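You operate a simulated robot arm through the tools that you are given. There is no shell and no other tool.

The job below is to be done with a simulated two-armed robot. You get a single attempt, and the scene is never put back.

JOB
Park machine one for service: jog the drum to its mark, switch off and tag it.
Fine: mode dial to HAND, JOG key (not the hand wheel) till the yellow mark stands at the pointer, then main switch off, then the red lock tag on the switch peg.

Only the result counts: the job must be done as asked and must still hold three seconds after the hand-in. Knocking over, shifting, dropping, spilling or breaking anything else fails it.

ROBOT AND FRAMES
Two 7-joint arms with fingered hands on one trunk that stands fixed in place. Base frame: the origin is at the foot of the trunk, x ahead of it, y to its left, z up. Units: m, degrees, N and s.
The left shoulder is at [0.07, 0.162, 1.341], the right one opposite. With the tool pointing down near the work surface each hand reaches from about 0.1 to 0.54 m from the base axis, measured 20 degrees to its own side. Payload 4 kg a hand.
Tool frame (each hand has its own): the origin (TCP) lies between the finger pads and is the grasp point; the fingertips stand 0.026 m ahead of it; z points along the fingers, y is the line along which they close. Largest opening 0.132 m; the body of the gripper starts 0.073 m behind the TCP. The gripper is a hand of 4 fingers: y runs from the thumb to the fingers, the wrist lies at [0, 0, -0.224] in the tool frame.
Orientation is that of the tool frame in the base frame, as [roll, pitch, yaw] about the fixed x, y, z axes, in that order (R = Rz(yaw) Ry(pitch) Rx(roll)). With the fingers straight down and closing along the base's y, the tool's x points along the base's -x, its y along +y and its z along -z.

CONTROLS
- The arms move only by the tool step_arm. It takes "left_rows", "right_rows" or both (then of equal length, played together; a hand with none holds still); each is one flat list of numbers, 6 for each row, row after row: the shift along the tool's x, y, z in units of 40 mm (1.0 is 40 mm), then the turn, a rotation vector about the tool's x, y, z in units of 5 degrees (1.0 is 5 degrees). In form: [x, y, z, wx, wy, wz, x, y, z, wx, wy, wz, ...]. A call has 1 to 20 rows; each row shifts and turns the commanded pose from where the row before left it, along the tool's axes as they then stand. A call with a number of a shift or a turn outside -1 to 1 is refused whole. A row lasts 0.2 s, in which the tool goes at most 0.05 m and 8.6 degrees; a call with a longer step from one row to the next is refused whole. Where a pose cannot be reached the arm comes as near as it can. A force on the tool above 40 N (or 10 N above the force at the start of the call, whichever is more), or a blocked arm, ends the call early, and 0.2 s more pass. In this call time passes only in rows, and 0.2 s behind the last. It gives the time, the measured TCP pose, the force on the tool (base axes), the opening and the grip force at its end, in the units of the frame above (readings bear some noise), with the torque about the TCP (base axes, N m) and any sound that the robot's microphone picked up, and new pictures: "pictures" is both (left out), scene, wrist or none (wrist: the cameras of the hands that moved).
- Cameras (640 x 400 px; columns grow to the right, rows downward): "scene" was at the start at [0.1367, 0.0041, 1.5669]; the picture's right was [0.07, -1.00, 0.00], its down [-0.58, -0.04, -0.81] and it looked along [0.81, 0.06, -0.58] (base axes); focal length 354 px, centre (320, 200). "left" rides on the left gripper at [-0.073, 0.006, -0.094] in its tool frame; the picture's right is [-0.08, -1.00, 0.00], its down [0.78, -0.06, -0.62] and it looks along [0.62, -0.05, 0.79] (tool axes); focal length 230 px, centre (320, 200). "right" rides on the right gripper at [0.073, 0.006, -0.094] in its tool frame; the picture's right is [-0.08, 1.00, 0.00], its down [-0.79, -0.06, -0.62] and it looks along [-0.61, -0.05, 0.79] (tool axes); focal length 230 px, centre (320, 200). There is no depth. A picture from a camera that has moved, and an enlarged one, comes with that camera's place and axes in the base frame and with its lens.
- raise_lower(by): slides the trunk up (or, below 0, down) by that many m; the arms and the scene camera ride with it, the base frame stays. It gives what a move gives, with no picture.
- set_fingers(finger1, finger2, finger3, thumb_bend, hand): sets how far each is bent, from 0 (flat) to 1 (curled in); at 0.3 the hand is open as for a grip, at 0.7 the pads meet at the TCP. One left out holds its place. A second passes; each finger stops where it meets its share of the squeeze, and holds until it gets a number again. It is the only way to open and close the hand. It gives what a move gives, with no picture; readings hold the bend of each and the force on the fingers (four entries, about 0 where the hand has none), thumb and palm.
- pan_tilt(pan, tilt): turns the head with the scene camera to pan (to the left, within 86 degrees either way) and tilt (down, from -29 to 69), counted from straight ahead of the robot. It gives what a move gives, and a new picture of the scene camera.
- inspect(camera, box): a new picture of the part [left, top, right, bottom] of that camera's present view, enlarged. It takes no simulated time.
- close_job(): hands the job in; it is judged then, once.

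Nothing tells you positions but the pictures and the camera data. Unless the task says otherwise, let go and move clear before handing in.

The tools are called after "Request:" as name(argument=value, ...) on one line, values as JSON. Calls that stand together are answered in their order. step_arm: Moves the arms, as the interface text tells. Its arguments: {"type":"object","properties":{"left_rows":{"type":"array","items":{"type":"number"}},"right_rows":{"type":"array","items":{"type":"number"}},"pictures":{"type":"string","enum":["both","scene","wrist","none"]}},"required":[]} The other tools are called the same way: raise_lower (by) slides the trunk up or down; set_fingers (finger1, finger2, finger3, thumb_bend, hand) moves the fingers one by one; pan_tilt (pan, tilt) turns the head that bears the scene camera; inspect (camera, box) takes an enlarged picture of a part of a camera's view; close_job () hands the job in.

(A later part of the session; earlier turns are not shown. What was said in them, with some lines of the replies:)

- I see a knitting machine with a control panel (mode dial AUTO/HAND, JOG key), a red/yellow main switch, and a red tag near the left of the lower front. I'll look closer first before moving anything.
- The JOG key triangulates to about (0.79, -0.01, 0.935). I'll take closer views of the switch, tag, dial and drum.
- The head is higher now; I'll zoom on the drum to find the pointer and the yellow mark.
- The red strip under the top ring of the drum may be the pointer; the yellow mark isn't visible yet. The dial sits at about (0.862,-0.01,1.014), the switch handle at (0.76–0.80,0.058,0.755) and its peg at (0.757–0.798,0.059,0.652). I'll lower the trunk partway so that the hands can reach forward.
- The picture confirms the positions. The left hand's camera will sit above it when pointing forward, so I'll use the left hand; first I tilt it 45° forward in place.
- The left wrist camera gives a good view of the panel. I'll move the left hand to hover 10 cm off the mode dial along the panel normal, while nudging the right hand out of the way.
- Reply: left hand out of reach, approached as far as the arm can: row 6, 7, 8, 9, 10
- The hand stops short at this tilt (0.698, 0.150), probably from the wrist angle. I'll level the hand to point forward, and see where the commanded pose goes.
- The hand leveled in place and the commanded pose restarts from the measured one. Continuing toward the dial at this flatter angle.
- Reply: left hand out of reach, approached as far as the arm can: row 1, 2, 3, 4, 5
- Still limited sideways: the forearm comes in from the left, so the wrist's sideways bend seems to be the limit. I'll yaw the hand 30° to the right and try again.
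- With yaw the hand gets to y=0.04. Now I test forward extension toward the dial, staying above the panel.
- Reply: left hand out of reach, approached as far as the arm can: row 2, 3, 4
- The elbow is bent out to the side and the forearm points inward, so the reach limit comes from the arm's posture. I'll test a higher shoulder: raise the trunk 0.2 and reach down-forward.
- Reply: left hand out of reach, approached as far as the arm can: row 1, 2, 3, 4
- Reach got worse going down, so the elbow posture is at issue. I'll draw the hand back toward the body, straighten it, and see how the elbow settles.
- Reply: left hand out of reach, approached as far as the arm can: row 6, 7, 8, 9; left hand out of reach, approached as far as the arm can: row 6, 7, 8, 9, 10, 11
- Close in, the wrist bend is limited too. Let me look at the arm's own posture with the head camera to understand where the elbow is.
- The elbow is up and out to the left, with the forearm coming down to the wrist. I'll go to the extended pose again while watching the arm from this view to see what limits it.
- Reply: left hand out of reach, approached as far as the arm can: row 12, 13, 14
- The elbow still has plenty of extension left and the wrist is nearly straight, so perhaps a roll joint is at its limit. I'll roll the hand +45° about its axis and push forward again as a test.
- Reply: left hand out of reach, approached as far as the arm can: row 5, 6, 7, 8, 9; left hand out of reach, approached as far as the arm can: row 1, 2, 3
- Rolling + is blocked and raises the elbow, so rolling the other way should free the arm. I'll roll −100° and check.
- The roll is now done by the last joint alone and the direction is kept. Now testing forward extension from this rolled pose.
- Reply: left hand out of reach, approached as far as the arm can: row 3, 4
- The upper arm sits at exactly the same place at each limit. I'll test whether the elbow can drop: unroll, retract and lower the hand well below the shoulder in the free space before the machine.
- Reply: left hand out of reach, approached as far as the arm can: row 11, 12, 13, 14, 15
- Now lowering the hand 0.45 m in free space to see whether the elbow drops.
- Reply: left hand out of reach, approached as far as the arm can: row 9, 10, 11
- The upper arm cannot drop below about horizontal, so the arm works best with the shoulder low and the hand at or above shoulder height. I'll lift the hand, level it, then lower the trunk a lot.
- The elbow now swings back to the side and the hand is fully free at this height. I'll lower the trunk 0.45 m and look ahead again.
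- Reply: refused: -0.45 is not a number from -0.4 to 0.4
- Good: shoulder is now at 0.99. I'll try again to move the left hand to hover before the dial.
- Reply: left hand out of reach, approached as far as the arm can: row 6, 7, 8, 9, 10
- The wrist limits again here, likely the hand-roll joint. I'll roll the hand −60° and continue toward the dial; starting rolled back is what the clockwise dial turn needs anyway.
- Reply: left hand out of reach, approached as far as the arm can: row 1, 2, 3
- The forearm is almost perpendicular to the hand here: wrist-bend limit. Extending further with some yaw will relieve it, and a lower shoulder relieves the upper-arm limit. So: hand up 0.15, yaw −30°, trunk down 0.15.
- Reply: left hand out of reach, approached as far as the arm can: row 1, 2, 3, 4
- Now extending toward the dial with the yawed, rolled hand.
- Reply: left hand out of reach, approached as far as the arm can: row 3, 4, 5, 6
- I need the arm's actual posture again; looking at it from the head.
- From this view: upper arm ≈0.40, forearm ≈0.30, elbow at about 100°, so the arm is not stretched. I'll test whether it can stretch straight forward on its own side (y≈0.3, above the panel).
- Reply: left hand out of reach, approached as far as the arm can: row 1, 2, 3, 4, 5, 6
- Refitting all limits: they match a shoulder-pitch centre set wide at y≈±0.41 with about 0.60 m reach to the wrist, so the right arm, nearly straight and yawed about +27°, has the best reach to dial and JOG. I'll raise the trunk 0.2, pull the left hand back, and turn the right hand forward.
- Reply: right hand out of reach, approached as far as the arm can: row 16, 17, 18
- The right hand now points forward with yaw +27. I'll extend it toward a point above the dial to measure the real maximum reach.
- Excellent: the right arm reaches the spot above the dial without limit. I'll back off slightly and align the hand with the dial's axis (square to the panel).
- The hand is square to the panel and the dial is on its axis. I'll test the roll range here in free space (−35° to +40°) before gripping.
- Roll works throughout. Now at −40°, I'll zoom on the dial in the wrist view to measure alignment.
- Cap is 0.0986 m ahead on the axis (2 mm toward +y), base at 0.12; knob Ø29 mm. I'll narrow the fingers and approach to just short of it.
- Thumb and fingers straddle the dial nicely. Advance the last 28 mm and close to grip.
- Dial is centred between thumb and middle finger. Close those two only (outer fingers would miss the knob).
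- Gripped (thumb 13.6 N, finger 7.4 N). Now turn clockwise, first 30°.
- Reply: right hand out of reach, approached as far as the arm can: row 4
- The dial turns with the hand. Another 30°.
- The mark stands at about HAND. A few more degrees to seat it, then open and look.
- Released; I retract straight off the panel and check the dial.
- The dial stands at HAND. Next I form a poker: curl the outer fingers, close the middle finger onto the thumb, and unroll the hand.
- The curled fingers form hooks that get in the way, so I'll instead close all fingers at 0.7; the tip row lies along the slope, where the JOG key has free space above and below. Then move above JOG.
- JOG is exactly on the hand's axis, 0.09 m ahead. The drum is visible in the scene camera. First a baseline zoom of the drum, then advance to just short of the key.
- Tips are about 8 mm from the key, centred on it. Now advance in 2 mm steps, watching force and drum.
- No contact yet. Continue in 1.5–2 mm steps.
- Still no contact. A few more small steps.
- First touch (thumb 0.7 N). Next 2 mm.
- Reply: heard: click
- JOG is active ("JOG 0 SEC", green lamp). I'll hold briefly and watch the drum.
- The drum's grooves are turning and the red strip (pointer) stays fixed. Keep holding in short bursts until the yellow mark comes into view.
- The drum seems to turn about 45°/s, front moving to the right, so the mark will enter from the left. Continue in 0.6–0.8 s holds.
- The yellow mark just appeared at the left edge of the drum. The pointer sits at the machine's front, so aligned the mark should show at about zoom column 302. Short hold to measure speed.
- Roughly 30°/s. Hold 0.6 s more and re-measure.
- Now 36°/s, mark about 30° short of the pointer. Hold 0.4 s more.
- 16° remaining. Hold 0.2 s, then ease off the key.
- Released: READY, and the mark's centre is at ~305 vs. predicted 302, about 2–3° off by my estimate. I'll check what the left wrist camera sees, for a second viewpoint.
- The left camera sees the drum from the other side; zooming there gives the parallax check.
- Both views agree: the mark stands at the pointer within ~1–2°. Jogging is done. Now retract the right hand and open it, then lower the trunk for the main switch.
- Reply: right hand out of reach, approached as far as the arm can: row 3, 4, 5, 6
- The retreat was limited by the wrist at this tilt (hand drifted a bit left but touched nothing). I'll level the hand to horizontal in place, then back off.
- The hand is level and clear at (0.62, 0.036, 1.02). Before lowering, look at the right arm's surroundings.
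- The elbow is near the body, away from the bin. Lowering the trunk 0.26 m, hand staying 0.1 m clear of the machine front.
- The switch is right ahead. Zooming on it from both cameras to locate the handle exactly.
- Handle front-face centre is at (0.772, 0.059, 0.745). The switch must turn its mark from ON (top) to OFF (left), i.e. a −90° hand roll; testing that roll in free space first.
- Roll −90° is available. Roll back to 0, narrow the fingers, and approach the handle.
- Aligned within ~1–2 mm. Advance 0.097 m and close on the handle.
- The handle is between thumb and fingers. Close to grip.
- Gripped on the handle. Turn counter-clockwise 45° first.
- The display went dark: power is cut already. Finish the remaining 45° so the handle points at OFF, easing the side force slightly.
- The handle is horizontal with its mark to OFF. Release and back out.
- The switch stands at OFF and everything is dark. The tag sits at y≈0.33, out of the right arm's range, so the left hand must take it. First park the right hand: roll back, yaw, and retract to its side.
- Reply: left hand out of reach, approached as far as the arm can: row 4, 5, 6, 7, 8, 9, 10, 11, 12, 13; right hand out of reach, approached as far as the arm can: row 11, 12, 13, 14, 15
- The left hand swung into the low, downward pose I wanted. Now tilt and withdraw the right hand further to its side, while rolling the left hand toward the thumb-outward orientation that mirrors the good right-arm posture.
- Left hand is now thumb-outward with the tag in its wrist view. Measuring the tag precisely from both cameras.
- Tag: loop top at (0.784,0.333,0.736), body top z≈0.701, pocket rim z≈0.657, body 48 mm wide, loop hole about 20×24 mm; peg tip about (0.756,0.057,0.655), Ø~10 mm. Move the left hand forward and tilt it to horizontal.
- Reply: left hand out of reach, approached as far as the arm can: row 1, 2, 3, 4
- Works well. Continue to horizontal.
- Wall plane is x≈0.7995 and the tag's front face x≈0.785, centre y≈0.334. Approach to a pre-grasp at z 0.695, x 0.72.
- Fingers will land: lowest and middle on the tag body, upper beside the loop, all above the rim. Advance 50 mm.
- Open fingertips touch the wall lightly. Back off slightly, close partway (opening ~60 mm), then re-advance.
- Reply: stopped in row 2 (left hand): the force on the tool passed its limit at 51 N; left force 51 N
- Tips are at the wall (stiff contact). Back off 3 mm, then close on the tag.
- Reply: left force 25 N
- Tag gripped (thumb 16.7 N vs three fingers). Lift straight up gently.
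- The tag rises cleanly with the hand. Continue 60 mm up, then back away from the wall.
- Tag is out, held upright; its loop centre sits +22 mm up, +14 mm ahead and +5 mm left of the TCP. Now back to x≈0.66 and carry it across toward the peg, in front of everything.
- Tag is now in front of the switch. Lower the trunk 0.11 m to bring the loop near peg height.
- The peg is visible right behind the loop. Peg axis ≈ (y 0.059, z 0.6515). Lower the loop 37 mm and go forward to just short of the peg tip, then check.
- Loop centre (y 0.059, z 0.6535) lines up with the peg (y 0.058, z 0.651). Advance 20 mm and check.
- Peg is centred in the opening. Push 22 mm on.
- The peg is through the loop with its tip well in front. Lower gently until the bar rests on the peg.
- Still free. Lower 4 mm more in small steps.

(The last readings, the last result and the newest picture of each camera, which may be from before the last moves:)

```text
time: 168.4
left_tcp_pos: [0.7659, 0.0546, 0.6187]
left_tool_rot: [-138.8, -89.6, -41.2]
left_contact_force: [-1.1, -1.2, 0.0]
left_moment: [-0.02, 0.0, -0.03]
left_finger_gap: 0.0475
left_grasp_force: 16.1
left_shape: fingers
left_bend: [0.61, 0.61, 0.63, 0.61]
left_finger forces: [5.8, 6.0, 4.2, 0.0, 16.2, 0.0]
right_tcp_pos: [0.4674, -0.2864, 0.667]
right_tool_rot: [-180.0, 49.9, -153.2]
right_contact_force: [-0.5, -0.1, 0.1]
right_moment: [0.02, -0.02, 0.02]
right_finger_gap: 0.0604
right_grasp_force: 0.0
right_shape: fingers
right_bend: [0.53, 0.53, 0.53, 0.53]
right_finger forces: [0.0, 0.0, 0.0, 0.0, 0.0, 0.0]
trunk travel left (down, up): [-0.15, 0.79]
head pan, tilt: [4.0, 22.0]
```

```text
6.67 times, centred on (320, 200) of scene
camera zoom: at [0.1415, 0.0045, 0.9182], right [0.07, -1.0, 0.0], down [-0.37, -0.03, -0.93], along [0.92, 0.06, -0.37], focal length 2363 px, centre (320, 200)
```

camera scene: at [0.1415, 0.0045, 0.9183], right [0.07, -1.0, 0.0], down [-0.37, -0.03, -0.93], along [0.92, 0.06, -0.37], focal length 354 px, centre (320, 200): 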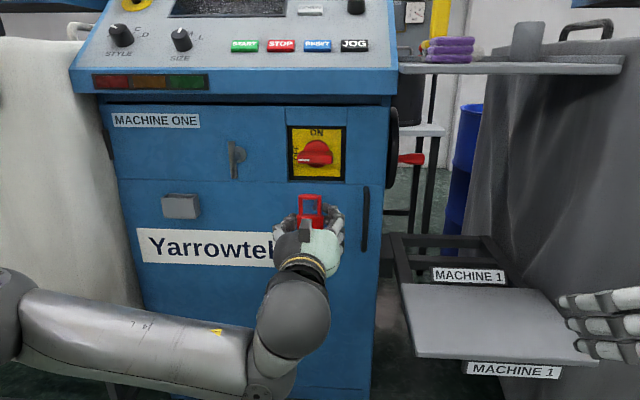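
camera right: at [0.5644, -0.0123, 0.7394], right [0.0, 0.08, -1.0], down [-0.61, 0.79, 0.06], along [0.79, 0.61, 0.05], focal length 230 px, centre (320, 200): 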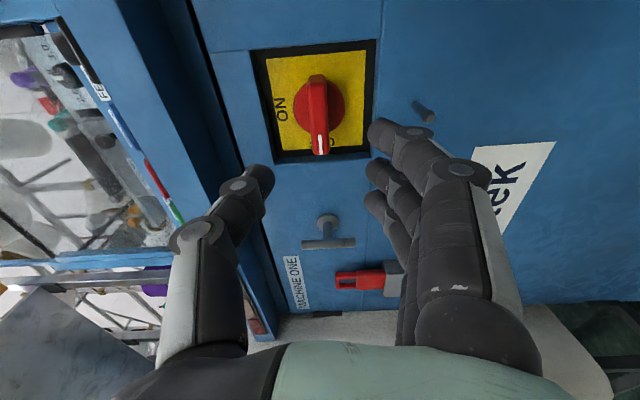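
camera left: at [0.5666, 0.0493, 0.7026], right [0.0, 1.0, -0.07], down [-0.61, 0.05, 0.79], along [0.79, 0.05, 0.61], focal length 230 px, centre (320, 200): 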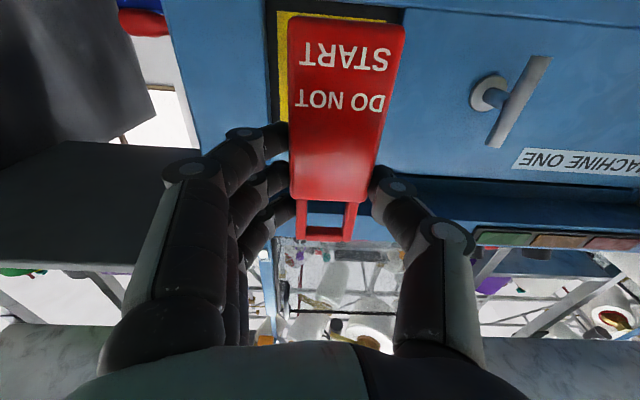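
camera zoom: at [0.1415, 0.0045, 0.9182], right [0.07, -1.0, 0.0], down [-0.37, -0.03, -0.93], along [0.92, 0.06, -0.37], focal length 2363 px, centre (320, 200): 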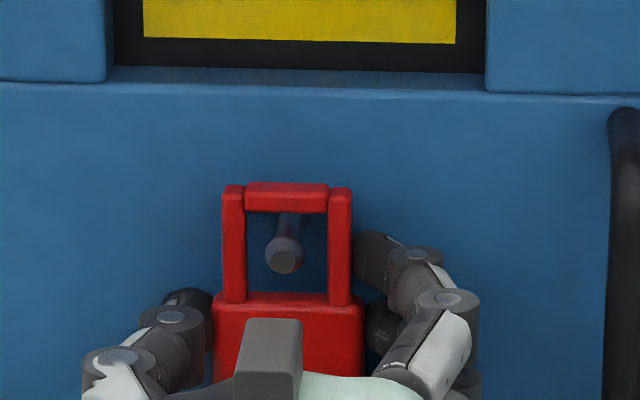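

Not yet touching; two more 2 mm steps.

Request:
step_arm(left_rows=[-0.05, 0, 0, 0, 0, 0, -0.05, 0, 0, 0, 0, 0], pictures="none")

Request:
inspect(camera="scene", box=[290, 170, 350, 230])

Request:
inspect(camera="left", box=[240, 130, 420, 250])

```text
time: 169.0
left_tcp_pos: [0.7655, 0.0546, 0.6158]
left_tool_rot: [-135.0, -89.6, -45.0]
left_contact_force: [0.3, -0.5, 0.8]
left_moment: [0.0, -0.03, -0.01]
left_finger_gap: 0.0471
left_grasp_force: 16.3
left_shape: fingers
left_bend: [0.61, 0.61, 0.63, 0.61]
left_finger forces: [5.7, 6.1, 4.3, 0.0, 16.1, 0.0]
right_tcp_pos: [0.4675, -0.2874, 0.6671]
right_tool_rot: [-179.9, 50.0, -153.1]
right_contact_force: [0.1, -0.4, -0.1]
right_moment: [0.0, 0.0, 0.03]
right_finger_gap: 0.0601
right_grasp_force: 0.1
right_shape: fingers
right_bend: [0.53, 0.53, 0.53, 0.53]
right_finger forces: [0.0, 0.1, 0.0, 0.1, 0.1, 0.0]
trunk travel left (down, up): [-0.15, 0.79]
head pan, tilt: [4.0, 22.0]
```

```text
6.67 times, centred on (320, 200) of scene
camera zoom: at [0.1413, 0.0045, 0.9183], right [0.07, -1.0, 0.0], down [-0.37, -0.03, -0.93], along [0.92, 0.06, -0.37], focal length 2363 px, centre (320, 200)
```

zoom: 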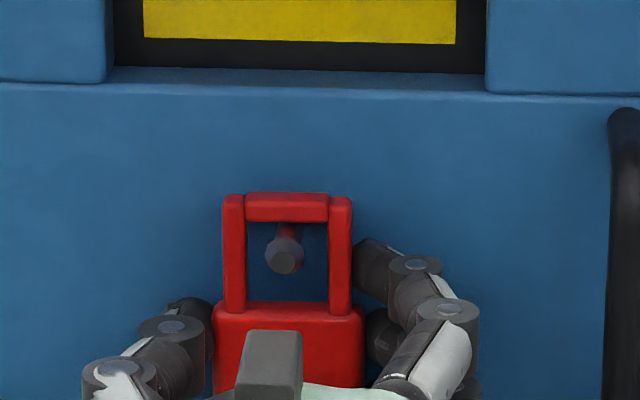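

```text
3.33 times, centred on (330, 190) of left
camera zoom: at [0.6708, 0.0498, 0.5426], right [0.0, 1.0, -0.07], down [-0.61, 0.06, 0.79], along [0.79, 0.05, 0.61], focal length 767 px, centre (287, 233)
```

zoom: 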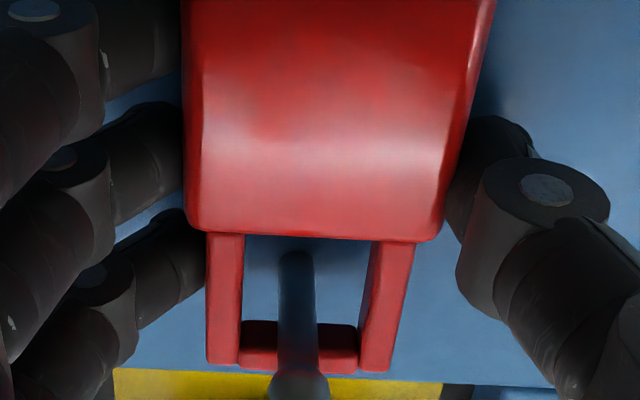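

Nearly resting. One more 2 mm, checking force, before release.

Request:
step_arm(left_rows=[-0.05, 0, 0, 0, 0, 0], pictures="none")

Request:
inspect(camera="scene", box=[290, 170, 350, 230])

```text
time: 169.4
left_tcp_pos: [0.7634, 0.0553, 0.6163]
left_tool_rot: [-122.0, -89.7, -58.1]
left_contact_force: [0.9, 0.1, 6.7]
left_moment: [0.03, -0.15, 0.0]
left_finger_gap: 0.0474
left_grasp_force: 16.7
left_shape: fingers
left_bend: [0.61, 0.61, 0.63, 0.61]
left_finger forces: [5.8, 6.1, 4.2, 0.0, 16.0, 0.0]
right_tcp_pos: [0.4661, -0.286, 0.6694]
right_tool_rot: [180.0, 50.0, -153.1]
right_contact_force: [-0.2, 0.3, -0.2]
right_moment: [-0.02, 0.03, 0.02]
right_finger_gap: 0.0607
right_grasp_force: 0.0
right_shape: fingers
right_bend: [0.53, 0.53, 0.53, 0.53]
right_finger forces: [0.1, 0.1, 0.1, 0.1, 0.0, 0.1]
trunk travel left (down, up): [-0.15, 0.79]
head pan, tilt: [4.0, 22.0]
```

```text
6.67 times, centred on (320, 200) of scene
camera zoom: at [0.1408, 0.0044, 0.9185], right [0.07, -1.0, 0.0], down [-0.37, -0.03, -0.93], along [0.93, 0.06, -0.37], focal length 2363 px, centre (320, 200)
```

zoom: 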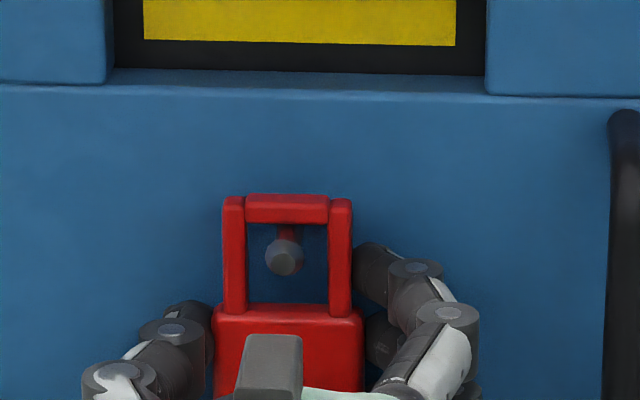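

The bar rests on the peg (6.7 N up). Release by opening the fingers moderately.

Request:
set_fingers(hand="left", finger1=0.52, finger2=0.52, finger3=0.52, thumb_bend=0.52)

Request:
inspect(camera="scene", box=[280, 160, 360, 240])

Request:
inspect(camera="left", box=[220, 80, 420, 260])

```text
time: 170.4
left_tcp_pos: [0.7653, 0.0555, 0.6127]
left_tool_rot: [-138.0, -89.6, -42.1]
left_contact_force: [-1.2, 0.3, -0.5]
left_moment: [0.04, 0.02, -0.01]
left_finger_gap: 0.0633
left_grasp_force: 0.0
left_shape: fingers
left_bend: [0.52, 0.52, 0.52, 0.52]
left_finger forces: [0.0, 0.0, 0.0, 0.1, 0.0, 0.0]
right_tcp_pos: [0.4677, -0.2876, 0.6681]
right_tool_rot: [-180.0, 50.0, -153.2]
right_contact_force: [0.3, 0.8, 0.4]
right_moment: [0.0, -0.02, -0.01]
right_finger_gap: 0.0605
right_grasp_force: 0.0
right_shape: fingers
right_bend: [0.53, 0.53, 0.53, 0.53]
right_finger forces: [0.1, 0.0, 0.1, 0.0, 0.0, 0.1]
trunk travel left (down, up): [-0.15, 0.79]
head pan, tilt: [4.0, 22.0]
```

```text
5.00 times, centred on (320, 200) of scene
camera zoom: at [0.1415, 0.0045, 0.9182], right [0.07, -1.0, 0.0], down [-0.37, -0.03, -0.93], along [0.92, 0.06, -0.37], focal length 1772 px, centre (320, 200)
```

zoom: 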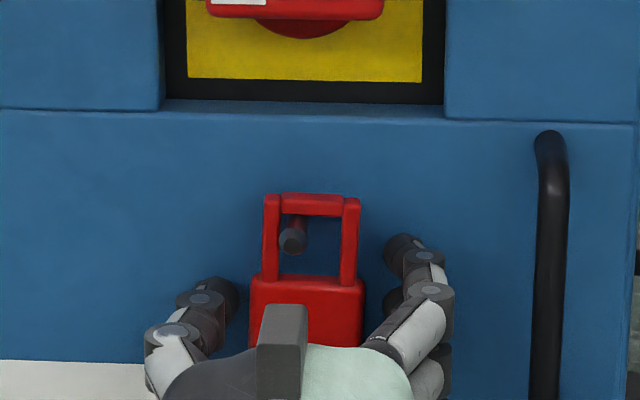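

```text
2.22 times, centred on (320, 170) of left
camera zoom: at [0.6707, 0.0498, 0.5401], right [0.0, 1.0, -0.07], down [-0.61, 0.06, 0.79], along [0.79, 0.04, 0.61], focal length 511 px, centre (320, 267)
```

zoom: 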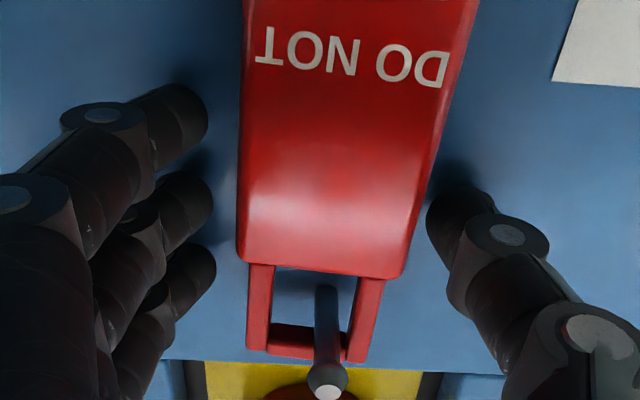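

The tag hangs freely on the peg. Back out straight, opening a bit more on the way.

Request:
step_arm(left_rows=[0, 0, -0.2, 0, 0, 0], pictures="none")

Request:
set_fingers(hand="left", finger1=0.45, finger2=0.45, finger3=0.45, thumb_bend=0.45)

Request:
step_arm(left_rows=[0, 0, -0.5, 0, 0, 0, 0, 0, -0.6, 0, 0, 0, 0, 0, -0.8, 0, 0, 0, 0, 0, -0.8, 0, 0, 0], pictures="both")

Request:
inspect(camera="scene", box=[270, 100, 390, 260])

```text
time: 170.8
left_tcp_pos: [0.7573, 0.0553, 0.6142]
left_tool_rot: [-137.8, -89.6, -42.1]
left_contact_force: [0.4, 0.8, -0.6]
left_moment: [-0.01, 0.0, 0.01]
left_finger_gap: 0.0637
left_grasp_force: 0.0
left_shape: fingers
left_bend: [0.52, 0.52, 0.52, 0.52]
left_finger forces: [0.0, 0.0, 0.0, 0.0, 0.0, 0.0]
right_tcp_pos: [0.4679, -0.2869, 0.668]
right_tool_rot: [180.0, 49.9, -153.2]
right_contact_force: [-0.3, 0.1, 0.3]
right_moment: [0.01, -0.04, 0.04]
right_finger_gap: 0.0603
right_grasp_force: 0.1
right_shape: fingers
right_bend: [0.53, 0.53, 0.53, 0.53]
right_finger forces: [0.0, 0.0, 0.0, 0.0, 0.0, 0.0]
trunk travel left (down, up): [-0.15, 0.79]
head pan, tilt: [4.0, 22.0]
```

```text
time: 171.8
left_tcp_pos: [0.7579, 0.0549, 0.6125]
left_tool_rot: [-137.6, -89.4, -42.3]
left_contact_force: [-0.4, -0.6, 0.3]
left_moment: [0.02, -0.02, 0.01]
left_finger_gap: 0.0864
left_grasp_force: 0.1
left_shape: fingers
left_bend: [0.45, 0.45, 0.45, 0.45]
left_finger forces: [0.0, 0.1, 0.0, 0.1, 0.1, 0.1]
right_tcp_pos: [0.4664, -0.2867, 0.6675]
right_tool_rot: [-179.9, 50.0, -153.1]
right_contact_force: [-0.8, -0.1, 0.1]
right_moment: [-0.01, 0.02, -0.03]
right_finger_gap: 0.0605
right_grasp_force: 0.0
right_shape: fingers
right_bend: [0.53, 0.53, 0.53, 0.53]
right_finger forces: [0.1, 0.0, 0.1, 0.1, 0.0, 0.0]
trunk travel left (down, up): [-0.15, 0.79]
head pan, tilt: [4.0, 22.0]
```

```text
time: 172.8
left_tcp_pos: [0.6468, 0.0555, 0.6167]
left_tool_rot: [-149.8, -89.6, -30.2]
left_contact_force: [0.3, -0.6, -0.3]
left_moment: [0.01, 0.01, 0.0]
left_finger_gap: 0.0867
left_grasp_force: 0.0
left_shape: fingers
left_bend: [0.45, 0.45, 0.45, 0.45]
left_finger forces: [0.1, 0.1, 0.1, 0.0, 0.0, 0.0]
right_tcp_pos: [0.4663, -0.2871, 0.668]
right_tool_rot: [-180.0, 50.0, -153.1]
right_contact_force: [-0.1, -0.5, 0.1]
right_moment: [-0.04, 0.0, 0.01]
right_finger_gap: 0.0606
right_grasp_force: 0.0
right_shape: fingers
right_bend: [0.53, 0.53, 0.53, 0.53]
right_finger forces: [0.0, 0.0, 0.1, 0.0, 0.0, 0.0]
trunk travel left (down, up): [-0.15, 0.79]
head pan, tilt: [4.0, 22.0]
camera scene: at [0.1414, 0.0044, 0.9183], right [0.07, -1.0, 0.0], down [-0.37, -0.03, -0.93], along [0.92, 0.06, -0.37], focal length 354 px, centre (320, 200)
camera left: at [0.5522, 0.0506, 0.5429], right [0.0, 1.0, -0.07], down [-0.61, 0.06, 0.79], along [0.79, 0.05, 0.61], focal length 230 px, centre (320, 200)
```

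scene: 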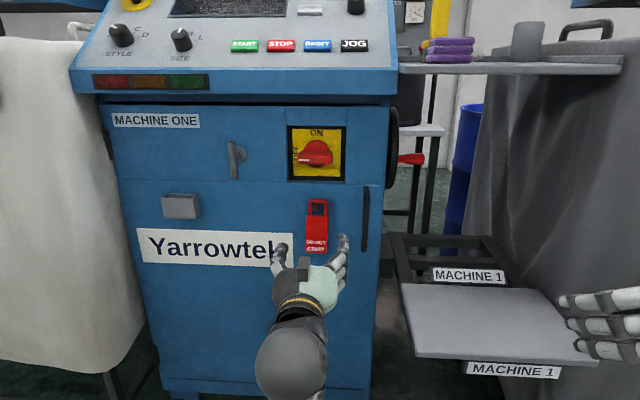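
left: 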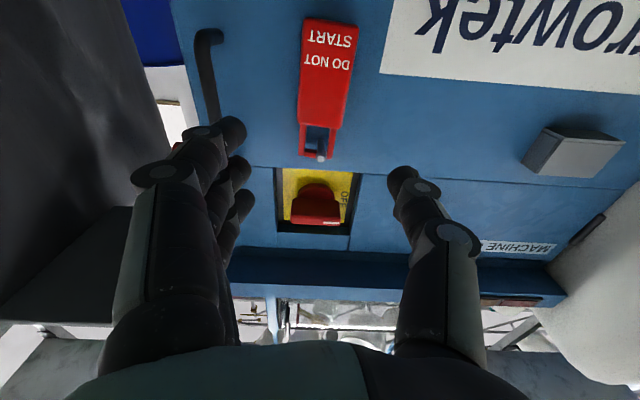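

```text
2.50 times, centred on (330, 180) of scene
camera zoom: at [0.1414, 0.0044, 0.9183], right [0.07, -1.0, 0.0], down [-0.37, -0.03, -0.93], along [0.92, 0.06, -0.37], focal length 886 px, centre (295, 250)
```

zoom: 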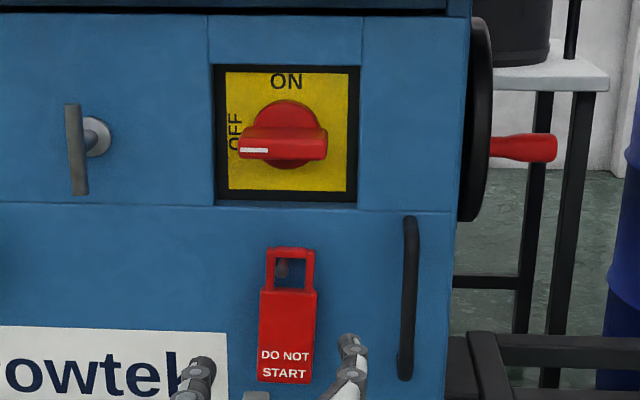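

The tag hangs on the switch peg, switch OFF. Move the left hand further clear and check the drum mark and dial once more.

Request:
step_arm(left_rows=[0, 0, -0.7, 0, 0, 0, 0, 0, -0.5, 0, 0, 0], pictures="none")

Request:
raise_lower(by=0.38)

Request:
pan_tilt(pan=5, tilt=15)

Request:
inspect(camera="scene", box=[210, 100, 350, 190])

Request:
inspect(camera="scene", box=[100, 230, 420, 400])

```text
time: 173.4
left_tcp_pos: [0.5996, 0.0557, 0.6142]
left_tool_rot: [-134.6, -89.5, -45.3]
left_contact_force: [0.4, 0.0, 0.2]
left_moment: [0.01, 0.04, -0.03]
left_finger_gap: 0.0864
left_grasp_force: 0.0
left_shape: fingers
left_bend: [0.45, 0.45, 0.45, 0.45]
left_finger forces: [0.1, 0.0, 0.0, 0.0, 0.0, 0.1]
right_tcp_pos: [0.4676, -0.2871, 0.6685]
right_tool_rot: [180.0, 50.0, -153.1]
right_contact_force: [0.6, 0.3, 0.2]
right_moment: [0.01, 0.04, 0.02]
right_finger_gap: 0.0606
right_grasp_force: 0.1
right_shape: fingers
right_bend: [0.53, 0.53, 0.53, 0.53]
right_finger forces: [0.0, 0.1, 0.0, 0.0, 0.0, 0.2]
trunk travel left (down, up): [-0.15, 0.79]
head pan, tilt: [4.0, 22.0]
```

```text
time: 177.1
left_tcp_pos: [0.5984, 0.0552, 0.9937]
left_tool_rot: [-137.5, -89.5, -42.3]
left_contact_force: [0.6, -0.1, -0.7]
left_moment: [0.01, 0.03, 0.02]
left_finger_gap: 0.0867
left_grasp_force: 0.1
left_shape: fingers
left_bend: [0.45, 0.45, 0.45, 0.45]
left_finger forces: [0.1, 0.1, 0.0, 0.0, 0.0, 0.0]
right_tcp_pos: [0.467, -0.2868, 1.0473]
right_tool_rot: [179.9, 50.0, -153.1]
right_contact_force: [0.3, 0.6, -0.1]
right_moment: [0.0, -0.04, -0.03]
right_finger_gap: 0.0603
right_grasp_force: 0.1
right_shape: fingers
right_bend: [0.53, 0.53, 0.53, 0.53]
right_finger forces: [0.1, 0.1, 0.1, 0.1, 0.0, 0.0]
trunk travel left (down, up): [-0.53, 0.41]
head pan, tilt: [4.0, 22.0]
```

```text
time: 177.7
left_tcp_pos: [0.6004, 0.0558, 0.9941]
left_tool_rot: [-137.3, -89.6, -42.7]
left_contact_force: [0.3, 0.3, -0.3]
left_moment: [-0.01, -0.01, 0.0]
left_finger_gap: 0.0864
left_grasp_force: 0.1
left_shape: fingers
left_bend: [0.45, 0.45, 0.45, 0.45]
left_finger forces: [0.0, 0.0, 0.0, 0.0, 0.0, 0.0]
right_tcp_pos: [0.4674, -0.286, 1.0471]
right_tool_rot: [180.0, 50.0, -153.2]
right_contact_force: [0.1, 0.4, 0.3]
right_moment: [-0.01, 0.02, -0.01]
right_finger_gap: 0.0604
right_grasp_force: 0.1
right_shape: fingers
right_bend: [0.53, 0.53, 0.53, 0.53]
right_finger forces: [0.1, 0.0, 0.0, 0.0, 0.1, 0.0]
trunk travel left (down, up): [-0.53, 0.41]
head pan, tilt: [5.0, 15.0]
camera scene: at [0.1419, 0.0061, 1.3096], right [0.09, -1.0, 0.0], down [-0.26, -0.02, -0.97], along [0.96, 0.08, -0.26], focal length 354 px, centre (320, 200)
```

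scene: 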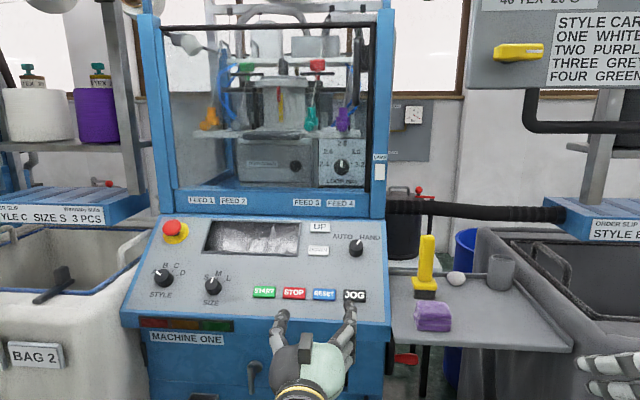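

```text
4.44 times, centred on (280, 145) of scene
camera zoom: at [0.1419, 0.0061, 1.3096], right [0.09, -1.0, 0.0], down [-0.26, -0.02, -0.97], along [0.96, 0.08, -0.26], focal length 1575 px, centre (498, 444)
```

zoom: 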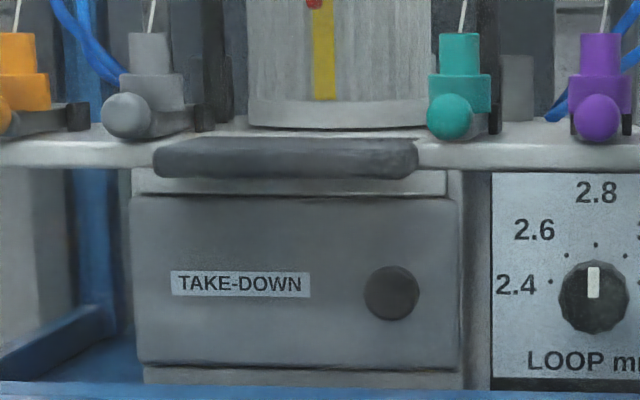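

```text
2.00 times, centred on (260, 315) of scene
camera zoom: at [0.1419, 0.0061, 1.3096], right [0.09, -1.0, 0.0], down [-0.26, -0.02, -0.97], along [0.96, 0.08, -0.26], focal length 709 px, centre (440, -30)
```

zoom: 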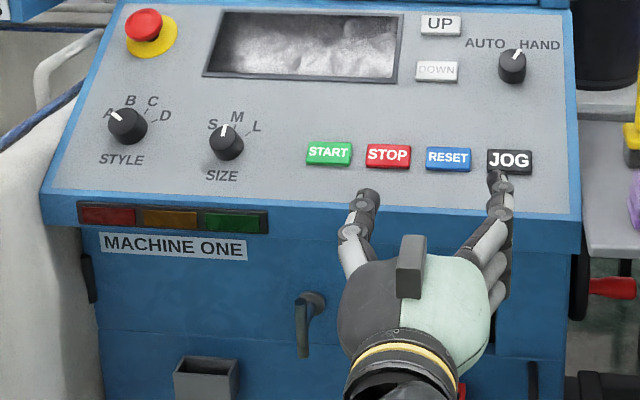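

Dial at HAND, yellow mark still at the pointer, power off. A final look at the tag itself.

Request:
pan_tilt(pan=0, tilt=42)

Request:
inspect(camera="scene", box=[180, 150, 440, 310])

```text
time: 178.6
left_tcp_pos: [0.5986, 0.0546, 0.9939]
left_tool_rot: [-137.3, -89.5, -42.5]
left_contact_force: [0.2, 0.4, 0.2]
left_moment: [-0.06, 0.0, -0.01]
left_finger_gap: 0.0869
left_grasp_force: 0.0
left_shape: fingers
left_bend: [0.45, 0.45, 0.45, 0.45]
left_finger forces: [0.1, 0.0, 0.1, 0.1, 0.1, 0.1]
right_tcp_pos: [0.4672, -0.2888, 1.048]
right_tool_rot: [-179.9, 50.0, -153.2]
right_contact_force: [0.0, 0.0, 0.2]
right_moment: [0.01, -0.01, 0.02]
right_finger_gap: 0.0603
right_grasp_force: 0.1
right_shape: fingers
right_bend: [0.53, 0.53, 0.53, 0.53]
right_finger forces: [0.0, 0.1, 0.1, 0.0, 0.0, 0.1]
trunk travel left (down, up): [-0.53, 0.41]
head pan, tilt: [0.0, 42.0]
camera scene: at [0.1325, -0.002, 1.2672], right [0.0, -1.0, 0.0], down [-0.67, 0.0, -0.74], along [0.74, 0.0, -0.67], focal length 354 px, centre (320, 200)
```

scene: 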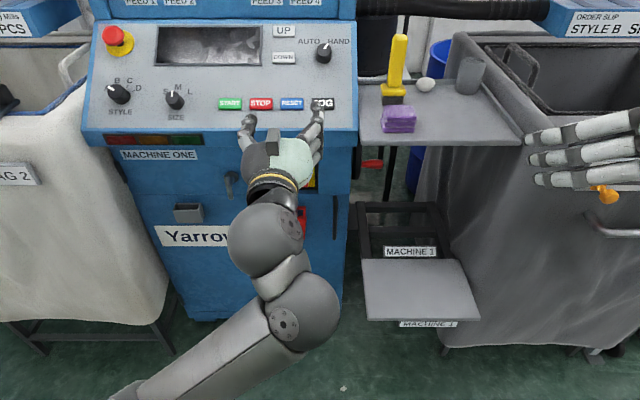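

```text
2.46 times, centred on (310, 230) of scene
camera zoom: at [0.1325, -0.002, 1.2672], right [0.0, -1.0, 0.0], down [-0.67, 0.0, -0.74], along [0.74, 0.0, -0.67], focal length 872 px, centre (345, 126)
```

zoom: 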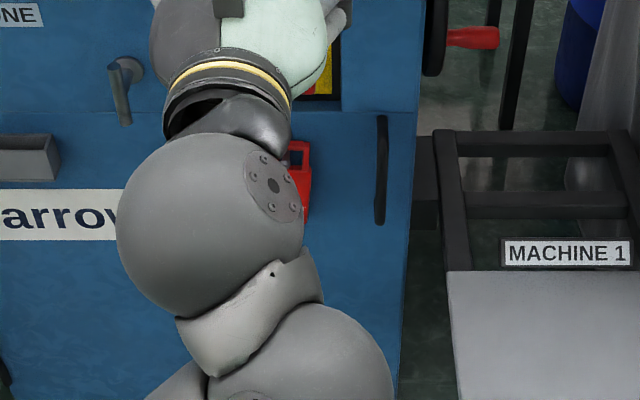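

The tag is still hanging on the peg behind the arm. The switch is off, the dial is at HAND, the yellow mark is at the pointer, and both hands are clear and empty, so I'm handing the job in.

Request:
close_job()

```text
The job is handed in.
```

Machine one is parked for service and I've handed the job in; the result hasn't come back yet.

- **Mode dial:** turned from AUTO to HAND.
- **Drum:** turned with the JOG key only, not the hand wheel. It stopped with the yellow mark at the red pointer. From two camera angles I estimate it is within about 2° of it.
- **Main switch:** turned to OFF. The display and status lamps went dark.
- **Lock tag:** lifted out of its pocket and hung by its loop on the peg below the switch. It was still hanging there when I last looked.

I saw nothing knocked over or shifted, and both hands are empty and clear of the machine. While I was gripping the tag, the fingertips briefly pressed the front panel at about 50 N; I saw no mark or damage.
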